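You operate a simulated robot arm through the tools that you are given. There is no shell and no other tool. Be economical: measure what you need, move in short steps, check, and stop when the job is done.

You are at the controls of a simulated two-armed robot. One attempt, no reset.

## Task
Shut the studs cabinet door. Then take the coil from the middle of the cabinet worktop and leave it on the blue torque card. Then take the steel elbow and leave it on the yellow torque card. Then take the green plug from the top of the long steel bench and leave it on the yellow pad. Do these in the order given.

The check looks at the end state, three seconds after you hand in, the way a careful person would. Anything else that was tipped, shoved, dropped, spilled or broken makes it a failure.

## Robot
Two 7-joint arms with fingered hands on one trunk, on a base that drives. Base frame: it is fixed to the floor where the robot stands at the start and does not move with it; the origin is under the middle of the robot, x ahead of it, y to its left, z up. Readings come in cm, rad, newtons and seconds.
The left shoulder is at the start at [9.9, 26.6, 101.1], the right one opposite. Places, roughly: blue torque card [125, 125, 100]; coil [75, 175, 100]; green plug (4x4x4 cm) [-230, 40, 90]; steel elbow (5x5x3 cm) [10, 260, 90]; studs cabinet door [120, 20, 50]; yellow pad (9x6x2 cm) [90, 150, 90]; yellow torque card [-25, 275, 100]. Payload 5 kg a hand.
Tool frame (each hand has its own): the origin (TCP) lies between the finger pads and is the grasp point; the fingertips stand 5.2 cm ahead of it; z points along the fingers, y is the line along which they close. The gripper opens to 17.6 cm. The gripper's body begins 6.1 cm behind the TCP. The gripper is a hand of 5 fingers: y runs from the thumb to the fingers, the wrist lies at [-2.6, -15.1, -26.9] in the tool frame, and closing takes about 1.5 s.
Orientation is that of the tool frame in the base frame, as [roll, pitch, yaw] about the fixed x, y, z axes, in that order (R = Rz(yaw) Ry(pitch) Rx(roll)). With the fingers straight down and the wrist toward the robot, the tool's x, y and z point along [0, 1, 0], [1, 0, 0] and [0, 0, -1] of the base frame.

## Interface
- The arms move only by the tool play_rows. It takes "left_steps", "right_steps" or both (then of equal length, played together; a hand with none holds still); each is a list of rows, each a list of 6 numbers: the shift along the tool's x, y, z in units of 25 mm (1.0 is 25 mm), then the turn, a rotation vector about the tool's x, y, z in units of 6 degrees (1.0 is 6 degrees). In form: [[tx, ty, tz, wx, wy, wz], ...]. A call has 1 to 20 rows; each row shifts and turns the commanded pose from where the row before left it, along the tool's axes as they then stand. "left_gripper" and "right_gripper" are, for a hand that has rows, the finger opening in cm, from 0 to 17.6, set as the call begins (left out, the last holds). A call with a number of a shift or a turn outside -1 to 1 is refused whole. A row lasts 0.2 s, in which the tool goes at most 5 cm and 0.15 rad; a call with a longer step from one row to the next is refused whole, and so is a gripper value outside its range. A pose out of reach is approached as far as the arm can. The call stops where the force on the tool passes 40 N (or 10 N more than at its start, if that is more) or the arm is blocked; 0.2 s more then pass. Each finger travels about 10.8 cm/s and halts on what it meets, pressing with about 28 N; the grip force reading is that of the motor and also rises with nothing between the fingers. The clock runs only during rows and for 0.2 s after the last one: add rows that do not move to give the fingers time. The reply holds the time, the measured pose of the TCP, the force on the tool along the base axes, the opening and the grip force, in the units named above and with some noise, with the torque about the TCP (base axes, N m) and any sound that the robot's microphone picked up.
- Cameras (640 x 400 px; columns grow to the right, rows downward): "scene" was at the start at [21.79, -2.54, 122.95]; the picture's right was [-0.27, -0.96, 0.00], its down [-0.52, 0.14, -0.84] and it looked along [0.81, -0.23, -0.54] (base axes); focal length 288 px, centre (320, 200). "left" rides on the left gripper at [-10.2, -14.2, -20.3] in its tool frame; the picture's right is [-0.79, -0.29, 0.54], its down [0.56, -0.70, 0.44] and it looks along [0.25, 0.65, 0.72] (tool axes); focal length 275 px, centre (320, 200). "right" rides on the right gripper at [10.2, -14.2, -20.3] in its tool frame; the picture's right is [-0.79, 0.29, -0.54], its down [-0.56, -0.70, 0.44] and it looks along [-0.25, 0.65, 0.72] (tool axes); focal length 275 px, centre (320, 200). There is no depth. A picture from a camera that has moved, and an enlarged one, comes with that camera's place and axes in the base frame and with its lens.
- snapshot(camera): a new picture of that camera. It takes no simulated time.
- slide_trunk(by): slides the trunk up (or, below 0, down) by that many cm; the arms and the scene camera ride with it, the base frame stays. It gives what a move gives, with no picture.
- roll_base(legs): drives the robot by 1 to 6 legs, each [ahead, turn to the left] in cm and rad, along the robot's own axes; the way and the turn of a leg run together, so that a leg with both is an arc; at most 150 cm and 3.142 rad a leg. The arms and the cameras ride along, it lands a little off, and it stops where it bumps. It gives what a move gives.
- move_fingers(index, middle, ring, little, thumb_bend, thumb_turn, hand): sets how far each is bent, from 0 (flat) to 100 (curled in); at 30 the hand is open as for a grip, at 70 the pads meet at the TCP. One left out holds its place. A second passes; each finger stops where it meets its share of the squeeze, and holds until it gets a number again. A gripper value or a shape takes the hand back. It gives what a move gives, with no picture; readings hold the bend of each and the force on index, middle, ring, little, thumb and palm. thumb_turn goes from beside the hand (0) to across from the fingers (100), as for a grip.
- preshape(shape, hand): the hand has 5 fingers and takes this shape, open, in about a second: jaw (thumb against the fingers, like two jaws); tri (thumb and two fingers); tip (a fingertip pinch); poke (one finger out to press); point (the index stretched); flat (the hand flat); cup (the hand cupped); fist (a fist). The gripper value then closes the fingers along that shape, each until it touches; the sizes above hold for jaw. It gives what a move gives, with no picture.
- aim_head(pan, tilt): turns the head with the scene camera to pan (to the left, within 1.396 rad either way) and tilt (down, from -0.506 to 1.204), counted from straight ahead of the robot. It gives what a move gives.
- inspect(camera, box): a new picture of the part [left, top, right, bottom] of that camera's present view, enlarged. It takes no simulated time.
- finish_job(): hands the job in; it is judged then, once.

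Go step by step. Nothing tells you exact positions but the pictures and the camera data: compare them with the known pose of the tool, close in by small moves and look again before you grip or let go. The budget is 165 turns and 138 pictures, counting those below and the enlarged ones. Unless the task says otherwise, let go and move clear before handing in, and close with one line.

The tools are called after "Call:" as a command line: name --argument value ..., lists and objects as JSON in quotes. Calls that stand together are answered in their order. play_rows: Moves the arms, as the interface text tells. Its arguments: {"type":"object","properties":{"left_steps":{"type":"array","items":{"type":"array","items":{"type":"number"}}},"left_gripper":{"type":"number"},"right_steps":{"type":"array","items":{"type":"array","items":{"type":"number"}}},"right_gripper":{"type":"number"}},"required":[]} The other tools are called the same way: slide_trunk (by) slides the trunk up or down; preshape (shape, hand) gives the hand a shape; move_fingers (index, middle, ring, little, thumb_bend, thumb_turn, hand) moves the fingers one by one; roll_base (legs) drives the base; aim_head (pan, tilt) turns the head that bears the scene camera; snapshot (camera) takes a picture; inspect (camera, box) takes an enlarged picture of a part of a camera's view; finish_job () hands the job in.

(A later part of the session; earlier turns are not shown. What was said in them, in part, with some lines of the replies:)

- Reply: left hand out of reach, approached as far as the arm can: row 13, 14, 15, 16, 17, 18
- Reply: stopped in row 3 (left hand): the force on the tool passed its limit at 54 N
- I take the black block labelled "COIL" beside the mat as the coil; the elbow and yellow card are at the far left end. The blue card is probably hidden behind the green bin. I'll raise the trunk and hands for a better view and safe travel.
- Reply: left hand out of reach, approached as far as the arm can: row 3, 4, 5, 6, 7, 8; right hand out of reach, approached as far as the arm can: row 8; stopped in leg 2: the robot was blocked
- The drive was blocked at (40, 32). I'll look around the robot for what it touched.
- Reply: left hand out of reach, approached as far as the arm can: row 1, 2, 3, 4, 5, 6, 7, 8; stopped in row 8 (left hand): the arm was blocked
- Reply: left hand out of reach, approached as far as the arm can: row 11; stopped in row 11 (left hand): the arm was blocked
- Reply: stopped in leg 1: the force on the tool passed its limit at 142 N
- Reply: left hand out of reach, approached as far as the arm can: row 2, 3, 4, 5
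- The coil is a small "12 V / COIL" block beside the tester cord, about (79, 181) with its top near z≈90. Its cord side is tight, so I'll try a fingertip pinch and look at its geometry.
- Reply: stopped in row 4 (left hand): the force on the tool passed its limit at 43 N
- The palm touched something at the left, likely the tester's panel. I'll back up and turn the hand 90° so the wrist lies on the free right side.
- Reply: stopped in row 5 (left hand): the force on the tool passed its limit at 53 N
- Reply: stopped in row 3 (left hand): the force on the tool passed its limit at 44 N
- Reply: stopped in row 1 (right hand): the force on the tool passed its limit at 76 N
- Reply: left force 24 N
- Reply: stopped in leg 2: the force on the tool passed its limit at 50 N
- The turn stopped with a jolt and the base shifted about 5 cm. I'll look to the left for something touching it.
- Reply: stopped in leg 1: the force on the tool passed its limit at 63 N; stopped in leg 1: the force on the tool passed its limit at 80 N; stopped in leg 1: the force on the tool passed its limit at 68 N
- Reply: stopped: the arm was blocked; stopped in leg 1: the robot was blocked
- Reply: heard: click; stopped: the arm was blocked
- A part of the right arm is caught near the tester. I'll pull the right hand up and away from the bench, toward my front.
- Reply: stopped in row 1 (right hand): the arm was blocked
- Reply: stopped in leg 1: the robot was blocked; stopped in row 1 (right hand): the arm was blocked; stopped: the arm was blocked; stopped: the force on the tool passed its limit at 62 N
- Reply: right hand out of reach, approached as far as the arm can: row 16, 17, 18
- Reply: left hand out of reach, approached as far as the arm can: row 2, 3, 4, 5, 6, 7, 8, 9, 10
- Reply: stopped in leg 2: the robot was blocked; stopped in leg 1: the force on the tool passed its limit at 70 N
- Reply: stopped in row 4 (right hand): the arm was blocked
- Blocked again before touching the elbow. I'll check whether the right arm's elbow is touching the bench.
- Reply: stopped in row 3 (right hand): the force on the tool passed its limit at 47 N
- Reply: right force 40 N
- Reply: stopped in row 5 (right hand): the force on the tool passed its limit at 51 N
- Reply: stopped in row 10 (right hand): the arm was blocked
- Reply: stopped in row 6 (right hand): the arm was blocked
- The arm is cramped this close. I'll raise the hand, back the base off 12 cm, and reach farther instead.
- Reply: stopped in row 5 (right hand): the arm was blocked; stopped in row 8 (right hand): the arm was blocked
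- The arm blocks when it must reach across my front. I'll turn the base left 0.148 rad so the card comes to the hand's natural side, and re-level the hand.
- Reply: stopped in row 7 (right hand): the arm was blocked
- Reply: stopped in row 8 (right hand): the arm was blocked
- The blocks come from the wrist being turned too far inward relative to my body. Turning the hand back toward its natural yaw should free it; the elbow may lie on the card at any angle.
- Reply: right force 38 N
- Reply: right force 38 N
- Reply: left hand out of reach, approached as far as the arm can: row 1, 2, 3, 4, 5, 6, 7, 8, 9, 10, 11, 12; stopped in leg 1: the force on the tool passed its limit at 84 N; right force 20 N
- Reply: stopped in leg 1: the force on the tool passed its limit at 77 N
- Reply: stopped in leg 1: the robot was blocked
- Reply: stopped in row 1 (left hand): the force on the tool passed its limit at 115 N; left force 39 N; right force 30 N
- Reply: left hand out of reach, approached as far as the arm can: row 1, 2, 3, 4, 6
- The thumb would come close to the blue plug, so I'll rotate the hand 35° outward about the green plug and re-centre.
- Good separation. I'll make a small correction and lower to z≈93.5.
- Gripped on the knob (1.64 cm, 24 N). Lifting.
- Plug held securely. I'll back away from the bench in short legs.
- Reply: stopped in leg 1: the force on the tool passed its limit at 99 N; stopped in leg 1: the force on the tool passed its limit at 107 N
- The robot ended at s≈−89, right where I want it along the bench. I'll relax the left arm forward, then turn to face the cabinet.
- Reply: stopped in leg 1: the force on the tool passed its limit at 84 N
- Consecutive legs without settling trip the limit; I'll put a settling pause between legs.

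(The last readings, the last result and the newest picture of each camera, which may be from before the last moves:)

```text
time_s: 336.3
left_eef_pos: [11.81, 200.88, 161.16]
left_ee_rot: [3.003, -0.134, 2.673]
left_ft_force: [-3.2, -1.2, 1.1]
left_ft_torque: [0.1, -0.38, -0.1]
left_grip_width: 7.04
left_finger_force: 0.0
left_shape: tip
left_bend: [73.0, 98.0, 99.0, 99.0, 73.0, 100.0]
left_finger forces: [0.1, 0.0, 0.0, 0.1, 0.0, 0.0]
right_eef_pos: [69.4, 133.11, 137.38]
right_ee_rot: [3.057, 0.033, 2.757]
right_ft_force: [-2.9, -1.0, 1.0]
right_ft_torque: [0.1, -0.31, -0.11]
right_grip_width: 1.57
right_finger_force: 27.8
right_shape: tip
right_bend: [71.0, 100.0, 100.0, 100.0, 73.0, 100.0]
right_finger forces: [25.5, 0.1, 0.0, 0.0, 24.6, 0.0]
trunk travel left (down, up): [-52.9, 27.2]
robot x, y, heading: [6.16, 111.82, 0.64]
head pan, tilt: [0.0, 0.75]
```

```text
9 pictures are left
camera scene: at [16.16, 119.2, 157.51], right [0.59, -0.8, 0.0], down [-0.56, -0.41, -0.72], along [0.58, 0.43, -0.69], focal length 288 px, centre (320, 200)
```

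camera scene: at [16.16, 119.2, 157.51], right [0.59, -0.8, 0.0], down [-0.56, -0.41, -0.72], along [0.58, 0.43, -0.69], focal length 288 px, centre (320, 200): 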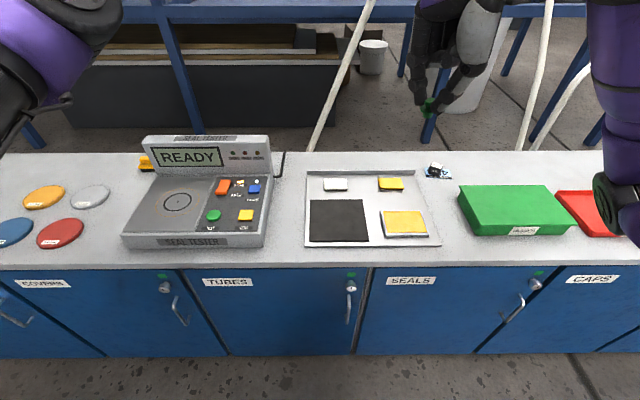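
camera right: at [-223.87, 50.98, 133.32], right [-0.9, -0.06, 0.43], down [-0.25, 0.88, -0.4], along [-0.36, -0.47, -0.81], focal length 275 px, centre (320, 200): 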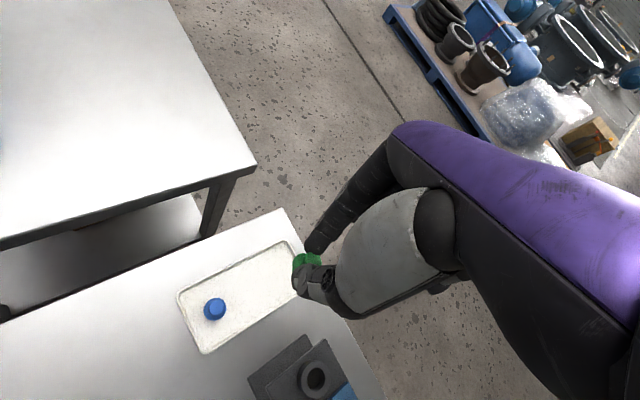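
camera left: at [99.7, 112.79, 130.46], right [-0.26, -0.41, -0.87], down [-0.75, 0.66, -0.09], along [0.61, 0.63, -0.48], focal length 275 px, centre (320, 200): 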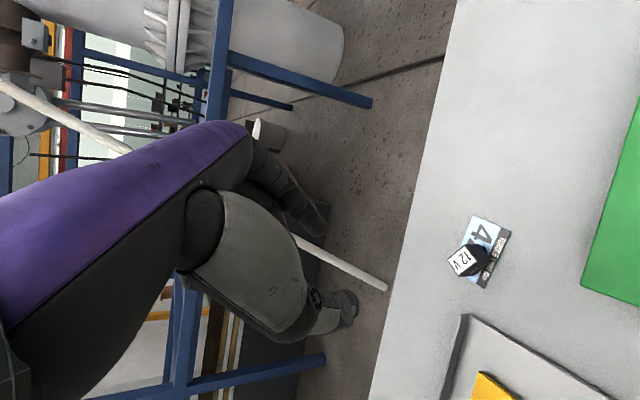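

The tester now reads "READY": my elbow must have pressed its power switch earlier, so I'll need to switch it off again afterwards. The yellow pad is at about (96.5, 147). First I'll drive 7 cm closer and bring the plug over the pad.

Call:
roll_base --legs '[[7, 0]]'

Call:
aim_head --pan 0.05 --tilt 0.75

Call:
play_rows --right_steps '[[-0.4, 0.4, 0, 0.2, 0.12, 0], [-0.7, 0.74, 0, 0.2, 0.12, 0], [-0.7, 0.74, 0, 0.2, 0.12, 0], [-0.7, 0.74, 0, 0.2, 0.12, 0], [-0.7, 0.74, 0.2, 0.2, 0.12, 0], [-0.7, 0.74, 0.2, 0.2, 0.12, 0], [-0.7, 0.74, 0.3, 0.2, 0.12, 0], [-0.7, 0.74, 0.4, 0.2, 0.12, 0], [-0.7, 0.74, 0.5, 0.2, 0.12, 0], [-0.5, 0.4, 0.6, 0.2, 0.07, 0], [0, 0, 0, 0, 0, 0]]'

Call:
snapshot --camera "right"

```text
time_s: 337.4
left_eef_pos: [17.97, 205.17, 160.88]
left_ee_rot: [3.007, -0.138, 2.67]
left_ft_force: [0.2, -0.3, -0.1]
left_ft_torque: [0.0, 0.08, 0.05]
left_grip_width: 7.03
left_finger_force: 0.1
left_shape: tip
left_bend: [73.0, 98.0, 99.0, 99.0, 73.0, 100.0]
left_finger forces: [0.0, 0.1, 0.0, 0.1, 0.0, 0.0]
right_eef_pos: [75.46, 137.44, 137.07]
right_ee_rot: [3.059, 0.031, 2.758]
right_ft_force: [0.2, -0.6, -0.3]
right_ft_torque: [0.05, 0.11, 0.04]
right_grip_width: 1.59
right_finger_force: 28.0
right_shape: tip
right_bend: [71.0, 100.0, 100.0, 100.0, 73.0, 100.0]
right_finger forces: [25.5, 0.1, 0.0, 0.1, 24.6, 0.0]
trunk travel left (down, up): [-52.9, 27.2]
robot x, y, heading: [11.96, 115.65, 0.637]
head pan, tilt: [0.0, 0.75]
```

```text
time_s: 338.0
left_eef_pos: [16.01, 204.61, 161.87]
left_ee_rot: [2.984, -0.148, 2.689]
left_ft_force: [0.0, 0.4, -0.1]
left_ft_torque: [-0.09, 0.08, 0.01]
left_grip_width: 7.02
left_finger_force: 0.2
left_shape: tip
left_bend: [73.0, 98.0, 99.0, 99.0, 73.0, 100.0]
left_finger forces: [0.0, 0.0, 0.0, 0.1, 0.0, 0.0]
right_eef_pos: [73.88, 137.29, 138.11]
right_ee_rot: [3.028, 0.026, 2.768]
right_ft_force: [-0.3, 0.7, -1.6]
right_ft_torque: [-0.06, 0.06, 0.0]
right_grip_width: 1.57
right_finger_force: 28.0
right_shape: tip
right_bend: [71.0, 100.0, 100.0, 100.0, 73.0, 100.0]
right_finger forces: [25.6, 0.0, 0.0, 0.0, 24.6, 0.0]
trunk travel left (down, up): [-52.9, 27.2]
robot x, y, heading: [11.97, 115.96, 0.639]
head pan, tilt: [0.051, 0.75]
```

```text
time_s: 340.4
left_eef_pos: [15.65, 204.47, 161.97]
left_ee_rot: [2.98, -0.145, 2.688]
left_ft_force: [-0.6, -0.2, 0.4]
left_ft_torque: [-0.02, -0.02, -0.02]
left_grip_width: 7.07
left_finger_force: 0.0
left_shape: tip
left_bend: [73.0, 98.0, 99.0, 99.0, 73.0, 100.0]
left_finger forces: [0.0, 0.0, 0.0, 0.0, 0.0, 0.0]
right_eef_pos: [94.76, 145.63, 132.23]
right_ee_rot: [-3.025, -0.083, 2.755]
right_ft_force: [0.6, 0.1, 0.3]
right_ft_torque: [0.01, -0.03, 0.01]
right_grip_width: 1.58
right_finger_force: 28.0
right_shape: tip
right_bend: [71.0, 100.0, 100.0, 100.0, 73.0, 100.0]
right_finger forces: [25.2, 0.0, 0.0, 0.1, 24.5, 0.1]
trunk travel left (down, up): [-52.9, 27.2]
robot x, y, heading: [11.66, 116.18, 0.637]
head pan, tilt: [0.051, 0.75]
```

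```text
8 pictures are left
camera right: at [82.33, 137.9, 154.77], right [0.9, 0.01, 0.44], down [0.21, -0.89, -0.4], along [0.39, 0.45, -0.8], focal length 275 px, centre (320, 200)
```

right: 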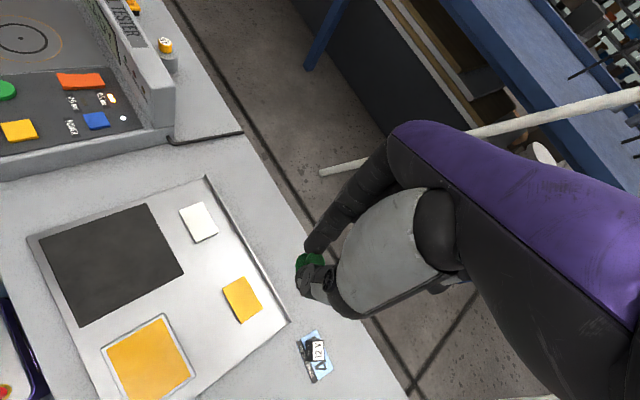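

Plug is directly above the yellow pad (95.3, 145.5). Lowering with tilt compensation to about z 101.

Call:
play_rows --right_steps '[[-0.084, 0.093, 0.6, 0, 0, 0], [-0.084, 0.093, 0.89, 0, 0, 0], [-0.084, 0.093, 0.89, 0, 0, 0], [-0.084, 0.093, 0.89, 0, 0, 0], [-0.084, 0.093, 0.89, 0, 0, 0], [-0.084, 0.093, 0.89, 0, 0, 0], [-0.084, 0.093, 0.89, 0, 0, 0], [-0.084, 0.093, 0.89, 0, 0, 0], [-0.084, 0.093, 0.89, 0, 0, 0], [-0.084, 0.093, 0.89, 0, 0, 0], [-0.084, 0.093, 0.89, 0, 0, 0], [-0.084, 0.093, 0.89, 0, 0, 0], [-0.084, 0.093, 0.89, 0, 0, 0], [0, 0, 0.5, 0, 0, 0], [0, 0, 0, 0, 0, 0]]'

Call:
inspect --camera "right" --box '[200, 200, 440, 350]'

```text
time_s: 343.6
left_eef_pos: [15.72, 204.38, 161.93]
left_ee_rot: [2.981, -0.144, 2.69]
left_ft_force: [-0.3, 0.5, 0.0]
left_ft_torque: [-0.01, -0.01, 0.03]
left_grip_width: 7.04
left_finger_force: 0.0
left_shape: tip
left_bend: [73.0, 98.0, 99.0, 99.0, 73.0, 100.0]
left_finger forces: [0.1, 0.0, 0.0, 0.0, 0.1, 0.1]
right_eef_pos: [94.98, 145.34, 102.5]
right_ee_rot: [-3.026, -0.083, 2.757]
right_ft_force: [0.0, 0.2, -0.8]
right_ft_torque: [0.02, -0.05, 0.01]
right_grip_width: 1.58
right_finger_force: 28.2
right_shape: tip
right_bend: [71.0, 100.0, 100.0, 100.0, 73.0, 100.0]
right_finger forces: [25.1, 0.0, 0.0, 0.1, 24.2, 0.1]
trunk travel left (down, up): [-52.9, 27.2]
robot x, y, heading: [11.88, 116.06, 0.637]
head pan, tilt: [0.051, 0.75]
```

```text
2.67 times, centred on (320, 275) of right
camera zoom: at [82.7, 137.55, 125.06], right [0.9, 0.01, 0.44], down [0.21, -0.89, -0.4], along [0.39, 0.45, -0.8], focal length 734 px, centre (320, 0)
```

zoom: 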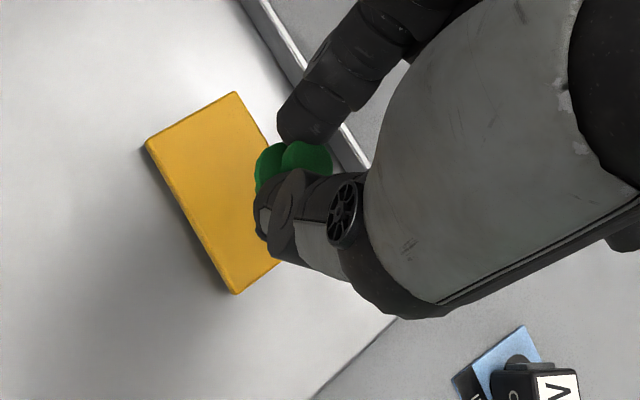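

Alignment predicts the plug lands at the pad's centre. Lowering 4.5 cm, then finely to contact.

Call:
play_rows --right_steps '[[-0.05, 0.05, 0.5, 0, 0, 0], [-0.05, 0.05, 0.5, 0, 0, 0], [-0.05, 0.05, 0.5, 0, 0, 0], [-0.02, 0.03, 0.3, 0, 0, 0], [0, 0, 0, 0, 0, 0]]'

Call:
play_rows --right_steps '[[-0.01, 0.01, 0.12, 0, 0, 0], [-0.01, 0.01, 0.12, 0, 0, 0], [0, 0, 0, 0, 0, 0]]'

Call:
inspect --camera "right" --box '[200, 200, 440, 350]'

```text
time_s: 344.8
left_eef_pos: [15.68, 204.43, 161.95]
left_ee_rot: [2.981, -0.144, 2.689]
left_ft_force: [-0.7, 1.4, 0.5]
left_ft_torque: [0.0, -0.01, 0.0]
left_grip_width: 7.05
left_finger_force: 0.0
left_shape: tip
left_bend: [73.0, 98.0, 99.0, 99.0, 73.0, 100.0]
left_finger forces: [0.0, 0.1, 0.1, 0.0, 0.0, 0.0]
right_eef_pos: [94.9, 145.22, 98.05]
right_ee_rot: [-3.027, -0.083, 2.758]
right_ft_force: [-0.5, -0.2, 1.1]
right_ft_torque: [0.0, -0.03, 0.0]
right_grip_width: 1.58
right_finger_force: 28.0
right_shape: tip
right_bend: [71.0, 100.0, 100.0, 100.0, 73.0, 100.0]
right_finger forces: [25.1, 0.0, 0.0, 0.0, 24.2, 0.1]
trunk travel left (down, up): [-52.9, 27.2]
robot x, y, heading: [12.06, 115.83, 0.643]
head pan, tilt: [0.051, 0.75]
```

```text
time_s: 345.6
left_eef_pos: [15.69, 204.4, 162.0]
left_ee_rot: [2.98, -0.144, 2.688]
left_ft_force: [-0.2, -0.1, -0.5]
left_ft_torque: [0.03, 0.01, 0.02]
left_grip_width: 7.05
left_finger_force: 0.0
left_shape: tip
left_bend: [73.0, 98.0, 99.0, 99.0, 73.0, 100.0]
left_finger forces: [0.0, 0.0, 0.0, 0.0, 0.1, 0.0]
right_eef_pos: [94.91, 145.19, 97.37]
right_ee_rot: [-3.026, -0.084, 2.758]
right_ft_force: [0.5, -0.1, -0.5]
right_ft_torque: [0.01, 0.03, 0.01]
right_grip_width: 1.59
right_finger_force: 28.0
right_shape: tip
right_bend: [71.0, 100.0, 100.0, 100.0, 73.0, 100.0]
right_finger forces: [25.2, 0.0, 0.0, 0.0, 24.2, 0.1]
trunk travel left (down, up): [-52.9, 27.2]
robot x, y, heading: [11.77, 116.08, 0.635]
head pan, tilt: [0.051, 0.75]
```

```text
2.67 times, centred on (320, 275) of right
camera zoom: at [82.7, 137.36, 119.97], right [0.9, 0.01, 0.44], down [0.21, -0.89, -0.4], along [0.39, 0.45, -0.8], focal length 734 px, centre (320, 0)
```

zoom: 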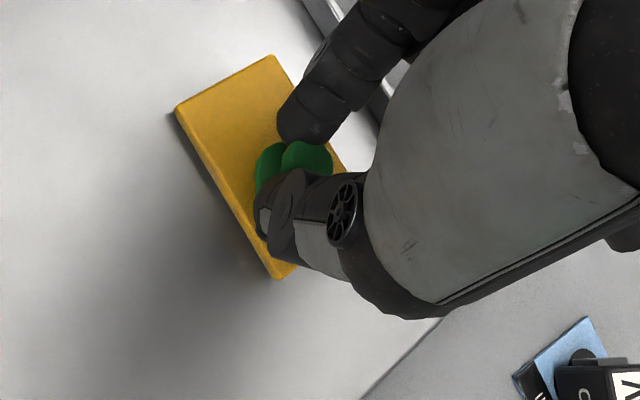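

Centred over the pad. Continuing down in small steps until contact.

Call:
play_rows --right_steps '[[-0.01, 0.01, 0.15, 0, 0, 0], [-0.01, 0.01, 0.15, 0, 0, 0], [0, 0, 0, 0, 0, 0]]'

Call:
play_rows --right_steps '[[-0.01, 0.01, 0.12, 0, 0, 0], [-0.01, 0.01, 0.12, 0, 0, 0], [0, 0, 0, 0, 0, 0]]'

```text
time_s: 346.4
left_eef_pos: [15.47, 204.27, 162.1]
left_ee_rot: [2.98, -0.144, 2.689]
left_ft_force: [0.4, 0.2, 0.1]
left_ft_torque: [0.0, 0.0, 0.0]
left_grip_width: 7.05
left_finger_force: 0.1
left_shape: tip
left_bend: [73.0, 98.0, 99.0, 99.0, 73.0, 100.0]
left_finger forces: [0.0, 0.0, 0.1, 0.0, 0.0, 0.0]
right_eef_pos: [94.82, 145.12, 96.89]
right_ee_rot: [-3.032, -0.083, 2.755]
right_ft_force: [-0.2, -4.5, 31.9]
right_ft_torque: [-0.27, 0.05, -0.06]
right_grip_width: 1.79
right_finger_force: 27.7
right_shape: tip
right_bend: [72.0, 100.0, 100.0, 100.0, 73.0, 100.0]
right_finger forces: [26.1, 0.1, 0.0, 0.0, 32.8, 0.0]
trunk travel left (down, up): [-52.9, 27.2]
robot x, y, heading: [11.5, 115.99, 0.637]
head pan, tilt: [0.051, 0.75]
```

```text
time_s: 346.9
left_eef_pos: [13.28, 203.26, 163.06]
left_ee_rot: [2.952, -0.151, 2.708]
left_ft_force: [-1.1, -2.0, -0.1]
left_ft_torque: [0.17, -0.19, -0.03]
left_grip_width: 7.03
left_finger_force: 0.1
left_shape: tip
left_bend: [73.0, 98.0, 99.0, 99.0, 73.0, 100.0]
left_finger forces: [0.1, 0.0, 0.1, 0.0, 0.0, 0.0]
right_eef_pos: [93.82, 144.02, 97.89]
right_ee_rot: [-3.046, -0.073, 2.758]
right_ft_force: [-3.2, -1.8, 1.3]
right_ft_torque: [0.22, -0.31, -0.13]
right_grip_width: 1.7
right_finger_force: 28.5
right_shape: tip
right_bend: [71.0, 100.0, 100.0, 100.0, 73.0, 100.0]
right_finger forces: [25.1, 0.0, 0.1, 0.1, 24.5, 0.0]
trunk travel left (down, up): [-52.9, 27.2]
robot x, y, heading: [11.96, 116.25, 0.635]
head pan, tilt: [0.051, 0.75]
stopped in row 2 (right hand): the force on the tool passed its limit at 44 N (the readings are from after the stop); the commanded pose is now the measured one
```

Contact was at about z 97; the body bounced back 1 cm. I'll return to the centre and touch down softly.

Call:
play_rows --right_steps '[[-0.1, 0.28, 0, 0, 0, 0], [-0.1, 0.28, 0, 0, 0, 0], [0, 0.02, 0.15, 0, 0, 0], [0, 0, 0.12, 0, 0, 0], [0, 0, 0, 0, 0, 0]]'

Call:
inspect --camera "right" --box '[200, 200, 440, 350]'

```text
time_s: 348.1
left_eef_pos: [13.62, 203.61, 162.85]
left_ee_rot: [2.955, -0.153, 2.705]
left_ft_force: [-1.1, 0.1, 0.3]
left_ft_torque: [-0.09, 0.07, -0.06]
left_grip_width: 7.03
left_finger_force: 0.0
left_shape: tip
left_bend: [73.0, 98.0, 99.0, 99.0, 73.0, 100.0]
left_finger forces: [0.0, 0.0, 0.0, 0.1, 0.0, 0.0]
right_eef_pos: [95.06, 145.69, 97.2]
right_ee_rot: [-3.043, -0.075, 2.759]
right_ft_force: [-0.2, -1.1, 10.2]
right_ft_torque: [-0.17, 0.13, 0.03]
right_grip_width: 1.71
right_finger_force: 27.8
right_shape: tip
right_bend: [71.0, 100.0, 100.0, 100.0, 73.0, 100.0]
right_finger forces: [24.8, 0.0, 0.0, 0.0, 27.5, 0.0]
trunk travel left (down, up): [-52.9, 27.2]
robot x, y, heading: [12.25, 115.75, 0.636]
head pan, tilt: [0.051, 0.75]
```

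```text
2.67 times, centred on (320, 275) of right
camera zoom: at [82.43, 137.53, 119.41], right [0.89, 0.0, 0.45], down [0.21, -0.89, -0.41], along [0.4, 0.46, -0.79], focal length 734 px, centre (320, 0)
```

zoom: 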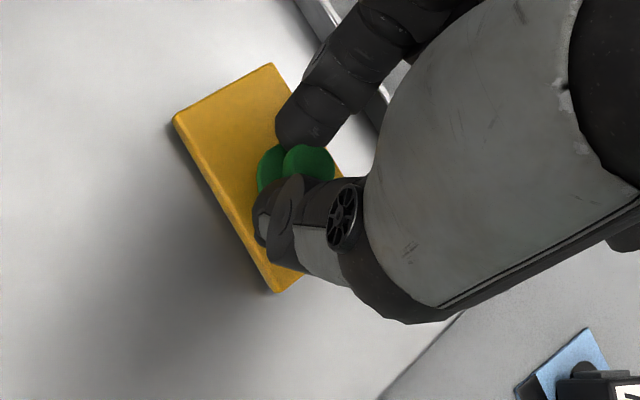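

Soft contact (10 N), plug centred on the pad. Releasing and rising.

Call:
play_rows --right_steps '[[0, 0, 0, 0, 0, 0], [0, 0, 0, 0, 0, 0], [0, 0, 0, 0, 0, 0], [0, 0, 0, 0, 0, 0]]' --right_gripper 6

Call:
play_rows --right_steps '[[0, -0.05, -0.4, 0, 0, 0], [0, -0.05, -0.5, 0, 0, 0], [0, -0.08, -0.8, 0, 0, 0], [0, -0.08, -0.8, 0, 0, 0], [0, -0.08, -0.8, 0, 0, 0], [0, -0.08, -0.8, 0, 0, 0], [0, -0.08, -0.8, 0, 0, 0], [0, -0.08, -0.8, 0, 0, 0], [0, -0.08, -0.8, 0, 0, 0], [0, -0.08, -0.8, 0, 0, 0], [0, -0.08, -0.8, 0, 0, 0], [0, 0, 0, 0, 0, 0]]'

Call:
snapshot --camera "right"

```text
time_s: 349.1
left_eef_pos: [13.78, 203.73, 162.87]
left_ee_rot: [2.956, -0.153, 2.704]
left_ft_force: [0.7, -1.1, 0.6]
left_ft_torque: [0.01, -0.02, 0.02]
left_grip_width: 7.05
left_finger_force: 0.1
left_shape: tip
left_bend: [73.0, 98.0, 99.0, 99.0, 73.0, 100.0]
left_finger forces: [0.0, 0.0, 0.0, 0.0, 0.1, 0.0]
right_eef_pos: [95.04, 145.56, 96.99]
right_ee_rot: [-3.041, -0.075, 2.757]
right_ft_force: [0.1, -0.3, -0.8]
right_ft_torque: [0.0, -0.01, 0.01]
right_grip_width: 5.97
right_finger_force: 0.1
right_shape: tip
right_bend: [73.0, 98.0, 99.0, 99.0, 74.0, 100.0]
right_finger forces: [0.0, 0.0, 0.0, 0.0, 0.1, 0.0]
trunk travel left (down, up): [-52.9, 27.2]
robot x, y, heading: [11.84, 116.2, 0.636]
head pan, tilt: [0.051, 0.75]
```

```text
time_s: 351.7
left_eef_pos: [13.76, 203.58, 162.95]
left_ee_rot: [2.956, -0.154, 2.704]
left_ft_force: [0.7, 1.0, -0.1]
left_ft_torque: [-0.01, 0.04, 0.04]
left_grip_width: 7.05
left_finger_force: 0.1
left_shape: tip
left_bend: [73.0, 98.0, 99.0, 99.0, 73.0, 100.0]
left_finger forces: [0.0, 0.1, 0.0, 0.0, 0.0, 0.0]
right_eef_pos: [96.51, 144.95, 117.19]
right_ee_rot: [-3.043, -0.073, 2.757]
right_ft_force: [0.0, 0.6, 0.5]
right_ft_torque: [0.02, 0.03, 0.02]
right_grip_width: 5.98
right_finger_force: 0.0
right_shape: tip
right_bend: [73.0, 98.0, 99.0, 99.0, 74.0, 100.0]
right_finger forces: [0.0, 0.0, 0.0, 0.2, 0.1, 0.0]
trunk travel left (down, up): [-52.9, 27.2]
robot x, y, heading: [11.88, 115.94, 0.637]
head pan, tilt: [0.051, 0.75]
```

```text
4 pictures are left
camera right: at [83.89, 136.97, 139.5], right [0.89, 0.0, 0.45], down [0.21, -0.89, -0.41], along [0.4, 0.46, -0.79], focal length 275 px, centre (320, 200)
```

right: 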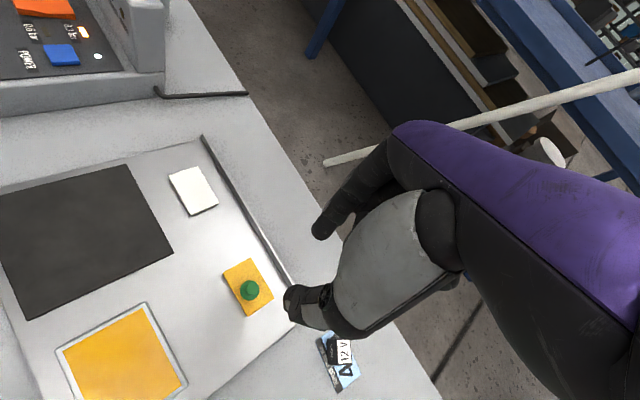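

The plug stands on the yellow pad. Now I must undo my side effect: the tester's power. The blue POWER key is at about (59.7, 177.6, 96). I'll shape the left hand to poke and move it above the key, straightened.

Call:
preshape --hand "left" --shape "poke"

Call:
play_rows --left_steps '[[-0.5, 0, 0, 0.18, -0.15, 0.47], [-0.7, 0, 0, 0.18, -0.15, 0.47], [-0.8, 0, 0, 0.18, -0.15, 0.47], [-0.8, 0, 0, 0.18, -0.15, 0.47], [-0.8, 0, 0, 0.18, -0.15, 0.47], [-0.8, 0, 0, 0.18, -0.15, 0.47], [-0.8, 0, 0, 0.18, -0.15, 0.47], [-0.8, 0, 0, 0.18, -0.15, 0.47], [-0.8, 0, 0, 0.18, -0.15, 0.47], [-0.8, 0, 0, 0.18, -0.15, 0.47], [-0.8, 0.3, 0, 0, 0, 0], [-0.8, 0.3, 0, 0, 0, 0], [-0.8, 0.3, 0, 0, 0, 0], [0, 0, 0, 0, 0, 0]]'

```text
time_s: 352.6
left_eef_pos: [13.74, 203.69, 162.92]
left_ee_rot: [2.956, -0.152, 2.704]
left_ft_force: [0.4, 1.1, 0.6]
left_ft_torque: [-0.05, 0.02, 0.0]
left_grip_width: 0.0
left_finger_force: 0.0
left_shape: poke
left_bend: [70.0, 70.0, 99.0, 99.0, 100.0, 100.0]
left_finger forces: [0.0, 0.1, 0.0, 0.1, 0.0, 0.1]
right_eef_pos: [96.45, 145.05, 117.03]
right_ee_rot: [-3.041, -0.074, 2.757]
right_ft_force: [0.7, -0.3, 0.9]
right_ft_torque: [0.03, 0.01, 0.04]
right_grip_width: 5.96
right_finger_force: 0.0
right_shape: tip
right_bend: [73.0, 98.0, 99.0, 99.0, 74.0, 100.0]
right_finger forces: [0.0, 0.0, 0.0, 0.1, 0.1, 0.0]
trunk travel left (down, up): [-52.9, 27.2]
robot x, y, heading: [11.86, 116.41, 0.636]
head pan, tilt: [0.051, 0.75]
```

```text
time_s: 355.6
left_eef_pos: [28.91, 196.69, 161.57]
left_ee_rot: [-3.076, 0.01, 2.219]
left_ft_force: [-0.5, -0.8, -0.5]
left_ft_torque: [0.03, 0.02, 0.01]
left_grip_width: 0.0
left_finger_force: 0.0
left_shape: poke
left_bend: [70.0, 70.0, 99.0, 99.0, 100.0, 100.0]
left_finger forces: [0.0, 0.0, 0.1, 0.0, 0.0, 0.0]
left hand out of reach, approached as far as the arm can: row 8, 9, 10, 11, 12, 13
right_eef_pos: [96.45, 145.0, 117.16]
right_ee_rot: [-3.041, -0.074, 2.756]
right_ft_force: [-0.2, -0.7, 0.6]
right_ft_torque: [0.02, 0.0, -0.01]
right_grip_width: 5.92
right_finger_force: 0.0
right_shape: tip
right_bend: [73.0, 98.0, 99.0, 99.0, 74.0, 100.0]
right_finger forces: [0.0, 0.1, 0.0, 0.0, 0.0, 0.0]
trunk travel left (down, up): [-52.9, 27.2]
robot x, y, heading: [12.24, 116.26, 0.636]
head pan, tilt: [0.051, 0.75]
```

In this poke shape the index still bows outward, so I'll also tilt the hand 40° forward for clearance from the panel. First move over the tester at z≈125.

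Call:
play_rows --left_steps '[[-0.3, 0.1, 0.8, 0, 0, 0], [-0.6, 0.2, 0.85, 0, 0, 0], [-0.8, 0.21, 0.85, 0, 0, 0], [-0.8, 0.21, 0.85, 0, 0, 0], [-0.8, 0.21, 0.85, 0, 0, 0], [-0.8, 0.21, 0.85, 0, 0, 0], [-0.8, 0.21, 0.85, 0, 0, 0], [-0.8, 0.21, 0.85, 0, 0, 0], [-0.8, 0.21, 0.85, 0, 0, 0], [-0.8, 0.21, 0.85, 0, 0, 0], [-0.8, 0.21, 0.85, 0, 0, 0], [-0.8, 0.21, 0.85, 0, 0, 0], [-0.8, 0.21, 0.85, 0, 0, 0], [-0.8, 0.21, 0.85, 0, 0, 0], [-0.8, 0.21, 0.85, 0, 0, 0], [-0.8, 0.21, 0.85, 0, 0, 0], [-0.8, 0.21, 0.85, 0, 0, 0], [-0.8, 0.21, 0.6, 0, 0, 0], [0, 0, 0, 0, 0, 0]]'

Call:
play_rows --left_steps '[[0, 0, 0, -0.75, 0, 0], [0, 0, 0, -0.75, 0, 0], [0, 0, 0, -0.75, 0, 0], [0, 0, 0, -0.75, 0, 0], [0, 0, 0, -0.75, 0, 0], [0, 0, 0, -0.75, 0, 0], [0, 0, 0, -0.75, 0, 0], [0, 0, 0, -0.75, 0, 0], [0, 0, 0, -0.75, 0, 0], [0, 0, 0, -0.6, 0, 0], [0, 0, 0, 0, 0, 0]]'

```text
time_s: 359.6
left_eef_pos: [55.52, 193.98, 127.22]
left_ee_rot: [-3.086, -0.007, 2.191]
left_ft_force: [0.7, -0.1, 0.2]
left_ft_torque: [-0.01, -0.06, -0.05]
left_grip_width: 0.0
left_finger_force: 0.0
left_shape: poke
left_bend: [70.0, 70.0, 99.0, 99.0, 100.0, 100.0]
left_finger forces: [0.1, 0.0, 0.0, 0.1, 0.1, 0.0]
left hand out of reach, approached as far as the arm can: row 1, 2, 3, 4, 5, 6, 7, 8, 9, 10, 11, 12, 13, 14, 15, 16
right_eef_pos: [96.39, 145.04, 117.19]
right_ee_rot: [-3.043, -0.074, 2.757]
right_ft_force: [-1.6, 0.0, 0.3]
right_ft_torque: [-0.02, -0.06, -0.01]
right_grip_width: 5.94
right_finger_force: 0.1
right_shape: tip
right_bend: [73.0, 98.0, 99.0, 99.0, 74.0, 100.0]
right_finger forces: [0.0, 0.0, 0.0, 0.0, 0.0, 0.0]
trunk travel left (down, up): [-52.9, 27.2]
robot x, y, heading: [11.92, 115.58, 0.636]
head pan, tilt: [0.051, 0.75]
```

```text
time_s: 362.0
left_eef_pos: [55.47, 194.07, 127.14]
left_ee_rot: [2.43, -0.014, 2.193]
left_ft_force: [0.3, 0.4, -0.3]
left_ft_torque: [0.01, -0.04, 0.01]
left_grip_width: 0.0
left_finger_force: 0.1
left_shape: poke
left_bend: [70.0, 70.0, 99.0, 99.0, 100.0, 100.0]
left_finger forces: [0.0, 0.0, 0.0, 0.1, 0.1, 0.0]
right_eef_pos: [96.46, 144.97, 117.19]
right_ee_rot: [-3.043, -0.076, 2.757]
right_ft_force: [-0.3, -0.5, 0.1]
right_ft_torque: [-0.04, -0.02, 0.0]
right_grip_width: 5.94
right_finger_force: 0.0
right_shape: tip
right_bend: [73.0, 98.0, 99.0, 99.0, 74.0, 100.0]
right_finger forces: [0.1, 0.1, 0.0, 0.0, 0.0, 0.0]
trunk travel left (down, up): [-52.9, 27.2]
robot x, y, heading: [11.86, 116.13, 0.639]
head pan, tilt: [0.051, 0.75]
```

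Call:
play_rows --left_steps '[[-0.8, -0.38, -0.33, 0, 0, 0], [-0.8, -0.38, -0.33, 0, 0, 0], [-0.8, -0.38, -0.33, 0, 0, 0], [-0.8, -0.38, -0.33, 0, 0, 0], [-0.8, -0.38, -0.33, 0, 0, 0], [-0.8, -0.38, -0.33, 0, 0, 0], [-0.8, -0.38, -0.33, 0, 0, 0], [-0.8, -0.38, -0.33, 0, 0, 0], [0, -0.65, 0.75, 0, 0, 0], [0, -0.65, 0.75, 0, 0, 0], [0, -0.65, 0.75, 0, 0, 0], [0, -0.65, 0.75, 0, 0, 0], [0, 0, 0, 0, 0, 0]]'

Call:
inspect --camera "left" --box '[200, 180, 440, 330]'

```text
time_s: 364.8
left_eef_pos: [56.79, 175.19, 117.22]
left_ee_rot: [2.43, -0.008, 2.19]
left_ft_force: [-0.1, -0.4, 0.2]
left_ft_torque: [0.01, 0.01, 0.0]
left_grip_width: 0.0
left_finger_force: 0.0
left_shape: poke
left_bend: [70.0, 70.0, 99.0, 99.0, 100.0, 100.0]
left_finger forces: [0.0, 0.0, 0.0, 0.0, 0.0, 0.0]
right_eef_pos: [96.41, 144.91, 117.25]
right_ee_rot: [-3.043, -0.074, 2.757]
right_ft_force: [0.4, 0.0, 0.0]
right_ft_torque: [0.02, -0.02, 0.01]
right_grip_width: 5.97
right_finger_force: 0.2
right_shape: tip
right_bend: [73.0, 98.0, 99.0, 99.0, 74.0, 100.0]
right_finger forces: [0.0, 0.0, 0.0, 0.1, 0.0, 0.1]
trunk travel left (down, up): [-52.9, 27.2]
robot x, y, heading: [11.97, 116.24, 0.637]
head pan, tilt: [0.051, 0.75]
```

```text
2.67 times, centred on (320, 255) of left
camera zoom: at [43.33, 152.72, 123.33], right [0.57, -0.56, -0.6], down [-0.52, 0.32, -0.79], along [0.64, 0.76, -0.11], focal length 734 px, centre (320, 53)
```

zoom: 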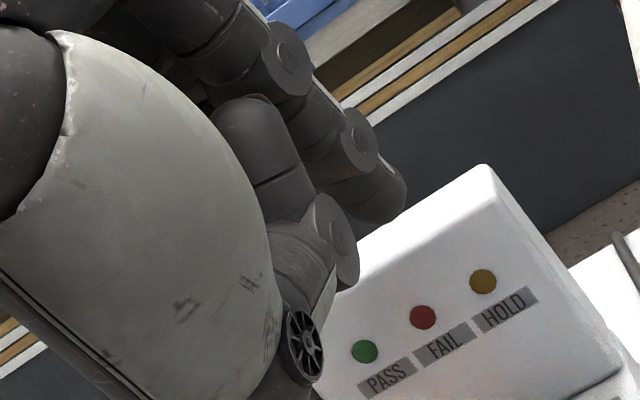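

The tips look about right, but the thumb hangs equally low. I'll curl the middle finger and extend only the index further, then check once.

Call:
move_fingers --hand "left" --index 45 --middle 99

Call:
inspect --camera "left" --box '[200, 180, 440, 330]'

```text
time_s: 365.8
left_eef_pos: [56.86, 175.01, 117.36]
left_ee_rot: [2.429, -0.008, 2.19]
left_ft_force: [-0.5, 0.1, -0.1]
left_ft_torque: [0.0, 0.0, -0.03]
left_grip_width: 9.68
left_finger_force: 0.1
left_shape: fingers
left_bend: [45.0, 79.0, 99.0, 99.0, 100.0, 100.0]
left_finger forces: [0.1, 0.0, 0.1, 0.0, 0.0, 0.0]
right_eef_pos: [96.4, 144.98, 117.04]
right_ee_rot: [-3.041, -0.074, 2.757]
right_ft_force: [0.3, -0.1, -0.4]
right_ft_torque: [-0.01, -0.03, 0.0]
right_grip_width: 5.99
right_finger_force: 0.2
right_shape: tip
right_bend: [73.0, 98.0, 99.0, 99.0, 74.0, 100.0]
right_finger forces: [0.0, 0.1, 0.1, 0.1, 0.0, 0.0]
trunk travel left (down, up): [-52.9, 27.2]
robot x, y, heading: [11.84, 115.91, 0.641]
head pan, tilt: [0.051, 0.75]
```

```text
2.67 times, centred on (320, 255) of left
camera zoom: at [43.32, 152.72, 123.35], right [0.57, -0.56, -0.6], down [-0.52, 0.32, -0.79], along [0.64, 0.76, -0.11], focal length 734 px, centre (320, 53)
```

zoom: 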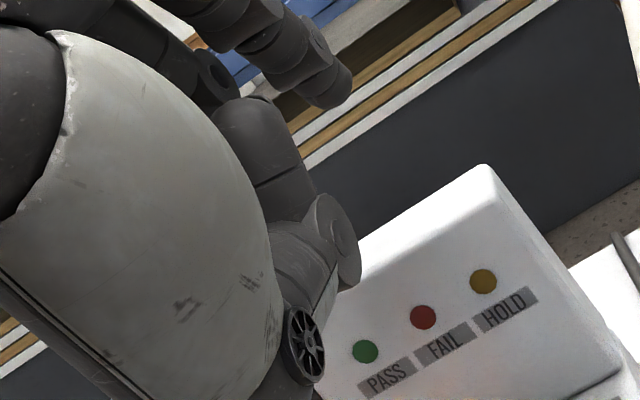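

With the index extended the hand is better held vertical: the tip then sits 7.5 cm ahead and 6.5 cm below the TCP, with the thumb well above. I'll straighten, recentre, and lower to just above the key.

Call:
play_rows --left_steps '[[0, 0, 0, 0.75, 0, 0], [0, 0, 0, 0.75, 0, 0], [0, 0, 0, 0.75, 0, 0], [0, 0, 0, 0.75, 0, 0], [0, 0, 0, 0.75, 0, 0], [0, 0, 0, 0.75, 0, 0], [0, 0, 0, 0.75, 0, 0], [0, 0, 0, 0.75, 0, 0], [0, 0, 0, 0.75, 0, 0], [0.18, -0.7, 0, 0, 0, 0], [0.18, -0.77, 0, 0, 0, 0], [0, 0, 0.8, 0, 0, 0], [0, 0, 0.8, 0, 0, 0], [0, 0, 0.8, 0, 0, 0], [0, 0, 0.8, 0, 0, 0], [0, 0, 0.8, 0, 0, 0], [0, 0, 0, 0, 0, 0]]'

Call:
inspect --camera "scene" --box '[140, 120, 380, 270]'

```text
time_s: 369.4
left_eef_pos: [55.46, 175.54, 103.32]
left_ee_rot: [3.137, -0.016, 2.19]
left_ft_force: [-0.2, 0.0, 0.9]
left_ft_torque: [-0.02, -0.01, 0.01]
left_grip_width: 9.68
left_finger_force: 0.1
left_shape: fingers
left_bend: [45.0, 79.0, 99.0, 99.0, 100.0, 100.0]
left_finger forces: [0.0, 0.0, 0.1, 0.0, 0.1, 0.0]
left hand out of reach, approached as far as the arm can: row 9, 10, 11
right_eef_pos: [96.41, 145.02, 117.2]
right_ee_rot: [-3.041, -0.075, 2.757]
right_ft_force: [-0.2, 0.5, 0.0]
right_ft_torque: [0.0, -0.01, 0.02]
right_grip_width: 5.96
right_finger_force: 0.0
right_shape: tip
right_bend: [73.0, 98.0, 99.0, 99.0, 74.0, 100.0]
right_finger forces: [0.1, 0.0, 0.0, 0.0, 0.0, 0.1]
trunk travel left (down, up): [-52.9, 27.2]
robot x, y, heading: [11.85, 115.72, 0.637]
head pan, tilt: [0.051, 0.75]
```

```text
2.67 times, centred on (260, 195) of scene
camera zoom: at [21.87, 123.82, 157.48], right [0.63, -0.77, 0.0], down [-0.54, -0.44, -0.72], along [0.56, 0.46, -0.69], focal length 769 px, centre (480, 213)
```

zoom: 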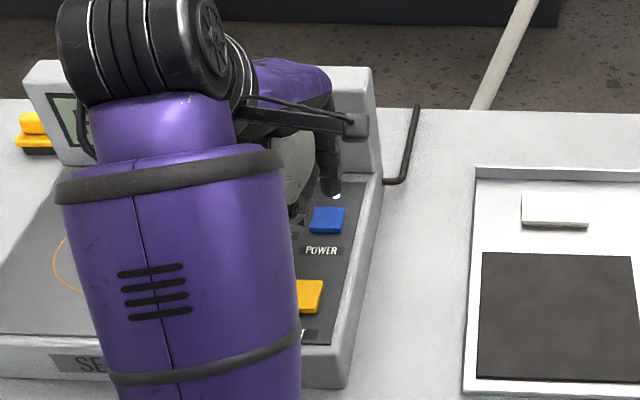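

The tip is about 3 cm behind the blue POWER key. I'll lift 1 cm and move back 3 cm.

Call:
play_rows --left_steps '[[0, -0.2, -0.4, 0, 0, 0], [-0.05, -0.5, 0, 0, 0, 0], [-0.05, -0.5, 0, 0, 0, 0], [0, 0, 0, 0, 0, 0]]'

```text
time_s: 370.4
left_eef_pos: [53.41, 173.58, 104.37]
left_ee_rot: [3.136, -0.01, 2.191]
left_ft_force: [0.3, 0.5, -0.1]
left_ft_torque: [-0.03, 0.01, -0.01]
left_grip_width: 9.68
left_finger_force: 0.1
left_shape: fingers
left_bend: [45.0, 79.0, 99.0, 99.0, 100.0, 100.0]
left_finger forces: [0.1, 0.0, 0.1, 0.0, 0.0, 0.1]
right_eef_pos: [96.42, 145.03, 117.12]
right_ee_rot: [-3.042, -0.074, 2.758]
right_ft_force: [0.5, -0.2, -0.1]
right_ft_torque: [-0.05, 0.05, -0.01]
right_grip_width: 5.96
right_finger_force: 0.1
right_shape: tip
right_bend: [73.0, 98.0, 99.0, 99.0, 74.0, 100.0]
right_finger forces: [0.0, 0.1, 0.1, 0.1, 0.0, 0.0]
trunk travel left (down, up): [-52.9, 27.2]
robot x, y, heading: [12.09, 115.9, 0.633]
head pan, tilt: [0.051, 0.75]
```

Tip now over the key. I'll press down slowly and listen for a click.

Call:
play_rows --left_steps '[[0, 0, 0.2, 0, 0, 0], [0, 0, 0.2, 0, 0, 0], [0, 0, 0.15, 0, 0, 0], [0, 0, 0, 0, 0, 0]]'

```text
time_s: 371.4
left_eef_pos: [53.58, 173.28, 103.33]
left_ee_rot: [3.14, -0.006, 2.189]
left_ft_force: [-0.5, 0.0, -0.1]
left_ft_torque: [0.05, 0.02, -0.03]
left_grip_width: 9.67
left_finger_force: 0.2
left_shape: fingers
left_bend: [45.0, 79.0, 99.0, 99.0, 100.0, 100.0]
left_finger forces: [0.1, 0.0, 0.1, 0.0, 0.0, 0.0]
right_eef_pos: [96.5, 144.95, 117.28]
right_ee_rot: [-3.043, -0.075, 2.757]
right_ft_force: [0.0, -1.0, 0.1]
right_ft_torque: [0.06, -0.03, -0.01]
right_grip_width: 5.97
right_finger_force: 0.0
right_shape: tip
right_bend: [73.0, 98.0, 99.0, 99.0, 74.0, 100.0]
right_finger forces: [0.1, 0.0, 0.0, 0.0, 0.0, 0.1]
trunk travel left (down, up): [-52.9, 27.2]
robot x, y, heading: [12.16, 116.28, 0.634]
head pan, tilt: [0.051, 0.75]
```

Call:
play_rows --left_steps '[[0, 0, 0.15, 0, 0, 0], [0, 0, 0.15, 0, 0, 0], [0, 0, 0, 0, 0, 0]]'

Call:
play_rows --left_steps '[[0, 0, 0.15, 0, 0, 0], [0, 0, 0.15, 0, 0, 0], [0, 0, 0, 0, 0, 0]]'

```text
time_s: 372.2
left_eef_pos: [53.55, 173.38, 102.46]
left_ee_rot: [3.137, -0.008, 2.187]
left_ft_force: [-0.2, 0.0, -0.4]
left_ft_torque: [0.01, 0.03, -0.01]
left_grip_width: 9.71
left_finger_force: 0.1
left_shape: fingers
left_bend: [45.0, 79.0, 99.0, 99.0, 100.0, 100.0]
left_finger forces: [0.1, 0.0, 0.0, 0.1, 0.0, 0.0]
right_eef_pos: [96.57, 144.86, 117.05]
right_ee_rot: [-3.043, -0.075, 2.758]
right_ft_force: [0.1, 0.4, -0.1]
right_ft_torque: [-0.01, 0.0, -0.03]
right_grip_width: 5.95
right_finger_force: 0.1
right_shape: tip
right_bend: [73.0, 98.0, 99.0, 99.0, 74.0, 100.0]
right_finger forces: [0.0, 0.1, 0.1, 0.1, 0.0, 0.0]
trunk travel left (down, up): [-52.9, 27.2]
robot x, y, heading: [11.87, 115.87, 0.636]
head pan, tilt: [0.051, 0.75]
```

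```text
time_s: 373.0
left_eef_pos: [53.52, 173.62, 101.68]
left_ee_rot: [3.136, -0.008, 2.188]
left_ft_force: [-0.3, -0.2, 1.7]
left_ft_torque: [-0.03, -0.05, -0.06]
left_grip_width: 9.66
left_finger_force: 0.7
left_shape: fingers
left_bend: [45.0, 79.0, 99.0, 99.0, 100.0, 100.0]
left_finger forces: [1.3, 0.0, 0.0, 0.0, 0.0, 0.0]
right_eef_pos: [96.37, 145.02, 117.14]
right_ee_rot: [-3.042, -0.077, 2.757]
right_ft_force: [-0.5, 0.7, 0.5]
right_ft_torque: [-0.03, -0.02, 0.0]
right_grip_width: 5.98
right_finger_force: 0.0
right_shape: tip
right_bend: [73.0, 98.0, 99.0, 99.0, 74.0, 100.0]
right_finger forces: [0.1, 0.1, 0.0, 0.0, 0.0, 0.1]
trunk travel left (down, up): [-52.9, 27.2]
robot x, y, heading: [12.01, 116.05, 0.636]
head pan, tilt: [0.051, 0.75]
```

The index tip now touches (1.3 N). Pressing slightly deeper.

Call:
play_rows --left_steps '[[0, 0, 0.08, 0, 0, 0], [0, 0, 0.08, 0, 0, 0], [0, 0, 0, 0, 0, 0]]'

```text
time_s: 373.8
left_eef_pos: [53.6, 173.55, 101.27]
left_ee_rot: [3.134, -0.007, 2.188]
left_ft_force: [-0.9, -0.7, 10.1]
left_ft_torque: [0.2, -0.6, -0.06]
left_grip_width: 9.64
left_finger_force: 4.5
left_shape: fingers
left_bend: [45.0, 79.0, 99.0, 99.0, 100.0, 100.0]
left_finger forces: [9.3, 0.1, 0.1, 0.0, 0.0, 0.1]
right_eef_pos: [96.42, 144.94, 117.19]
right_ee_rot: [-3.043, -0.073, 2.759]
right_ft_force: [-0.7, 0.1, 0.3]
right_ft_torque: [-0.02, 0.01, 0.0]
right_grip_width: 5.98
right_finger_force: 0.1
right_shape: tip
right_bend: [73.0, 98.0, 99.0, 99.0, 74.0, 100.0]
right_finger forces: [0.0, 0.1, 0.0, 0.2, 0.1, 0.0]
trunk travel left (down, up): [-52.9, 27.2]
robot x, y, heading: [11.92, 116.31, 0.638]
head pan, tilt: [0.051, 0.75]
heard: click
```

A click. I'll lift straight off and move the hand up and back, out of the display's view.

Call:
play_rows --left_steps '[[0, 0, -0.3, 0, 0, 0], [0, 0, -0.8, 0, 0, 0], [0, 0, -1, 0, 0, 0], [0, 0, -1, 0, 0, 0], [0, 0, -1, 0, 0, 0], [0, 0, -1, 0, 0, 0], [0, 0, -1, 0, 0, 0], [0.5, 0, -1, 0, 0, 0], [0.8, 0, -1, 0, 0, 0], [0.8, 0, -0.8, 0, 0, 0], [1, 0, -0.6, 0, 0, 0], [1, 0, 0, 0, 0, 0], [1, 0, 0, 0, 0, 0], [1, 0, 0, 0, 0, 0], [1, 0, 0, 0, 0, 0], [1, 0, 0, 0, 0, 0], [1, 0, 0, 0, 0, 0], [1, 0, 0, 0, 0, 0], [0, 0, 0, 0, 0, 0]]'

Call:
play_rows --right_steps '[[0, -0.1, -0.8, 0, 0, 0], [0, -0.1, -0.8, 0, 0, 0], [0, -0.1, -0.8, 0, 0, 0], [0, -0.1, -0.8, 0, 0, 0], [0, 0, 0, 0, 0, 0]]'

Call:
aim_head --pan 0.1 --tilt 0.75

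```text
time_s: 375.9
left_eef_pos: [48.8, 180.26, 106.55]
left_ee_rot: [-3.029, -0.074, 2.221]
left_ft_force: [-3.3, -2.0, 2.1]
left_ft_torque: [0.25, -0.42, 0.1]
left_grip_width: 9.67
left_finger_force: 0.0
left_shape: fingers
left_bend: [45.0, 79.0, 99.0, 99.0, 100.0, 100.0]
left_finger forces: [0.1, 0.0, 0.0, 0.0, 0.1, 0.0]
left hand out of reach, approached as far as the arm can: row 6, 7, 8, 9, 10
right_eef_pos: [94.86, 143.86, 118.74]
right_ee_rot: [-3.059, -0.064, 2.758]
right_ft_force: [-3.6, -1.6, 1.9]
right_ft_torque: [0.17, -0.46, -0.13]
right_grip_width: 6.0
right_finger_force: 0.1
right_shape: tip
right_bend: [73.0, 98.0, 99.0, 99.0, 74.0, 100.0]
right_finger forces: [0.1, 0.0, 0.0, 0.0, 0.0, 0.0]
trunk travel left (down, up): [-52.9, 27.2]
robot x, y, heading: [12.01, 116.2, 0.633]
head pan, tilt: [0.051, 0.75]
stopped in row 10 (left hand): the arm was blocked; the commanded pose is now the measured one
```

```text
time_s: 377.1
left_eef_pos: [49.23, 180.39, 106.02]
left_ee_rot: [-3.021, -0.076, 2.218]
left_ft_force: [1.5, 0.8, 0.2]
left_ft_torque: [-0.08, 0.15, 0.01]
left_grip_width: 9.68
left_finger_force: 0.1
left_shape: fingers
left_bend: [45.0, 79.0, 99.0, 99.0, 100.0, 100.0]
left_finger forces: [0.0, 0.0, 0.0, 0.1, 0.0, 0.0]
right_eef_pos: [95.54, 143.7, 126.33]
right_ee_rot: [-3.053, -0.067, 2.758]
right_ft_force: [1.3, 1.3, -1.4]
right_ft_torque: [-0.04, 0.19, 0.02]
right_grip_width: 5.98
right_finger_force: 0.1
right_shape: tip
right_bend: [73.0, 98.0, 99.0, 99.0, 74.0, 100.0]
right_finger forces: [0.1, 0.1, 0.1, 0.0, 0.0, 0.0]
trunk travel left (down, up): [-52.9, 27.2]
robot x, y, heading: [12.05, 116.23, 0.64]
head pan, tilt: [0.051, 0.75]
```

```text
time_s: 377.8
left_eef_pos: [48.95, 180.28, 106.31]
left_ee_rot: [-3.023, -0.073, 2.219]
left_ft_force: [-0.5, -0.3, -0.3]
left_ft_torque: [0.04, -0.04, 0.02]
left_grip_width: 9.68
left_finger_force: 0.0
left_shape: fingers
left_bend: [45.0, 79.0, 99.0, 99.0, 100.0, 100.0]
left_finger forces: [0.0, 0.1, 0.0, 0.0, 0.1, 0.0]
right_eef_pos: [95.38, 143.62, 126.57]
right_ee_rot: [-3.055, -0.066, 2.76]
right_ft_force: [-1.3, 0.0, 0.3]
right_ft_torque: [0.0, -0.09, -0.06]
right_grip_width: 6.0
right_finger_force: 0.0
right_shape: tip
right_bend: [73.0, 98.0, 99.0, 99.0, 74.0, 100.0]
right_finger forces: [0.1, 0.0, 0.0, 0.0, 0.0, 0.0]
trunk travel left (down, up): [-52.9, 27.2]
robot x, y, heading: [11.97, 115.97, 0.636]
head pan, tilt: [0.099, 0.75]
```

The left hand can't rise in that pose, so I'll lift with the trunk instead and then back the base away.

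Call:
slide_trunk --by 24

Call:
aim_head --pan 0.15 --tilt 0.75

Call:
roll_base --legs '[[-15, 0]]'

Call:
aim_head --pan 0.1 --tilt 0.7

Call:
roll_base --legs '[[-25, 0]]'

```text
time_s: 380.3
left_eef_pos: [47.96, 181.74, 129.93]
left_ee_rot: [-3.018, -0.098, 2.234]
left_ft_force: [-0.2, 0.1, -0.9]
left_ft_torque: [-0.03, 0.01, 0.07]
left_grip_width: 9.68
left_finger_force: 0.2
left_shape: fingers
left_bend: [45.0, 79.0, 99.0, 99.0, 100.0, 100.0]
left_finger forces: [0.1, 0.0, 0.0, 0.1, 0.1, 0.0]
right_eef_pos: [95.68, 143.65, 150.07]
right_ee_rot: [-3.051, -0.068, 2.758]
right_ft_force: [1.1, -0.1, -0.3]
right_ft_torque: [0.0, 0.03, -0.02]
right_grip_width: 6.02
right_finger_force: 0.1
right_shape: tip
right_bend: [73.0, 98.0, 99.0, 99.0, 74.0, 100.0]
right_finger forces: [0.0, 0.0, 0.1, 0.0, 0.0, 0.1]
trunk travel left (down, up): [-76.9, 3.2]
robot x, y, heading: [12.03, 116.19, 0.641]
head pan, tilt: [0.099, 0.75]
```

```text
time_s: 380.9
left_eef_pos: [47.9, 181.61, 130.02]
left_ee_rot: [-3.016, -0.1, 2.231]
left_ft_force: [0.2, -0.6, 0.3]
left_ft_torque: [0.0, 0.04, 0.0]
left_grip_width: 9.71
left_finger_force: 0.1
left_shape: fingers
left_bend: [45.0, 79.0, 99.0, 99.0, 100.0, 100.0]
left_finger forces: [0.0, 0.0, 0.0, 0.0, 0.0, 0.0]
right_eef_pos: [95.67, 143.61, 150.15]
right_ee_rot: [-3.054, -0.069, 2.757]
right_ft_force: [1.0, -0.7, 0.2]
right_ft_torque: [0.0, 0.03, -0.01]
right_grip_width: 6.02
right_finger_force: 0.1
right_shape: tip
right_bend: [73.0, 98.0, 99.0, 99.0, 74.0, 100.0]
right_finger forces: [0.0, 0.1, 0.1, 0.1, 0.1, 0.1]
trunk travel left (down, up): [-76.9, 3.2]
robot x, y, heading: [12.33, 116.08, 0.635]
head pan, tilt: [0.15, 0.75]
```

```text
time_s: 382.6
left_eef_pos: [35.51, 172.48, 129.86]
left_ee_rot: [-3.015, -0.099, 2.234]
left_ft_force: [-0.5, -1.0, 1.6]
left_ft_torque: [0.06, -0.08, -0.01]
left_grip_width: 9.68
left_finger_force: 0.0
left_shape: fingers
left_bend: [45.0, 79.0, 99.0, 99.0, 100.0, 100.0]
left_finger forces: [0.0, 0.0, 0.0, 0.0, 0.0, 0.0]
right_eef_pos: [83.12, 134.41, 150.45]
right_ee_rot: [-3.055, -0.066, 2.757]
right_ft_force: [-1.3, -1.4, 1.1]
right_ft_torque: [0.1, -0.09, -0.04]
right_grip_width: 6.04
right_finger_force: 0.1
right_shape: tip
right_bend: [73.0, 98.0, 99.0, 99.0, 74.0, 100.0]
right_finger forces: [0.0, 0.0, 0.0, 0.1, 0.1, 0.1]
trunk travel left (down, up): [-76.9, 3.2]
robot x, y, heading: [-0.65, 106.77, 0.641]
head pan, tilt: [0.15, 0.75]
```

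```text
time_s: 383.2
left_eef_pos: [34.25, 171.84, 130.72]
left_ee_rot: [-3.034, -0.105, 2.238]
left_ft_force: [0.0, 0.4, 0.6]
left_ft_torque: [-0.01, 0.06, -0.01]
left_grip_width: 9.68
left_finger_force: 0.2
left_shape: fingers
left_bend: [45.0, 79.0, 99.0, 99.0, 100.0, 100.0]
left_finger forces: [0.0, 0.0, 0.1, 0.1, 0.1, 0.0]
right_eef_pos: [81.79, 133.37, 151.18]
right_ee_rot: [-3.066, -0.059, 2.758]
right_ft_force: [0.4, 1.1, -0.9]
right_ft_torque: [-0.01, 0.07, 0.0]
right_grip_width: 5.99
right_finger_force: 0.0
right_shape: tip
right_bend: [73.0, 98.0, 99.0, 99.0, 74.0, 100.0]
right_finger forces: [0.1, 0.0, 0.1, 0.0, 0.0, 0.0]
trunk travel left (down, up): [-76.9, 3.2]
robot x, y, heading: [-0.02, 106.54, 0.635]
head pan, tilt: [0.099, 0.7]
```

```text
time_s: 385.5
left_eef_pos: [13.51, 156.67, 130.87]
left_ee_rot: [-3.037, -0.106, 2.241]
left_ft_force: [-1.6, -0.9, -0.3]
left_ft_torque: [0.04, -0.11, 0.01]
left_grip_width: 9.69
left_finger_force: 0.1
left_shape: fingers
left_bend: [45.0, 79.0, 99.0, 99.0, 100.0, 100.0]
left_finger forces: [0.0, 0.0, 0.0, 0.0, 0.0, 0.0]
right_eef_pos: [61.17, 118.09, 151.38]
right_ee_rot: [-3.066, -0.058, 2.761]
right_ft_force: [-0.2, -1.0, 1.2]
right_ft_torque: [0.01, -0.1, -0.04]
right_grip_width: 6.01
right_finger_force: 0.0
right_shape: tip
right_bend: [73.0, 98.0, 99.0, 99.0, 74.0, 100.0]
right_finger forces: [0.1, 0.0, 0.0, 0.0, 0.1, 0.0]
trunk travel left (down, up): [-76.9, 3.2]
robot x, y, heading: [-20.91, 91.14, 0.644]
head pan, tilt: [0.099, 0.7]
```

One picture left: a final overview of the bench and tester.

Call:
snapshot --camera "scene"

```text
0 pictures are left
camera scene: at [-11.59, 99.55, 181.93], right [0.67, -0.74, 0.0], down [-0.49, -0.44, -0.76], along [0.56, 0.51, -0.65], focal length 288 px, centre (320, 200)
```

scene: 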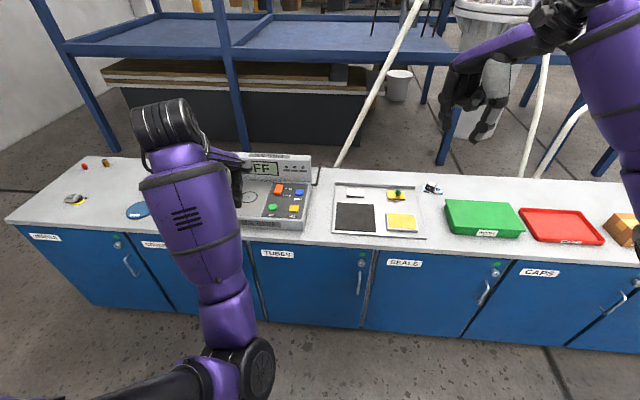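

The final view shows the tester reading OFF again. The plug is on the yellow pad, the coil on the blue card, the elbow on the yellow card, and both hands are empty and clear of the bench. I'm handing in.

Call:
finish_job

```text
The job is handed in.
```

All four steps are done in order: the studs door is shut, the coil is on the blue card, the elbow is on the yellow card, and the green plug is on the yellow pad. Along the way my arm bumped the seal tester and switched it on; I pressed its POWER key and the last picture shows it reading OFF again.
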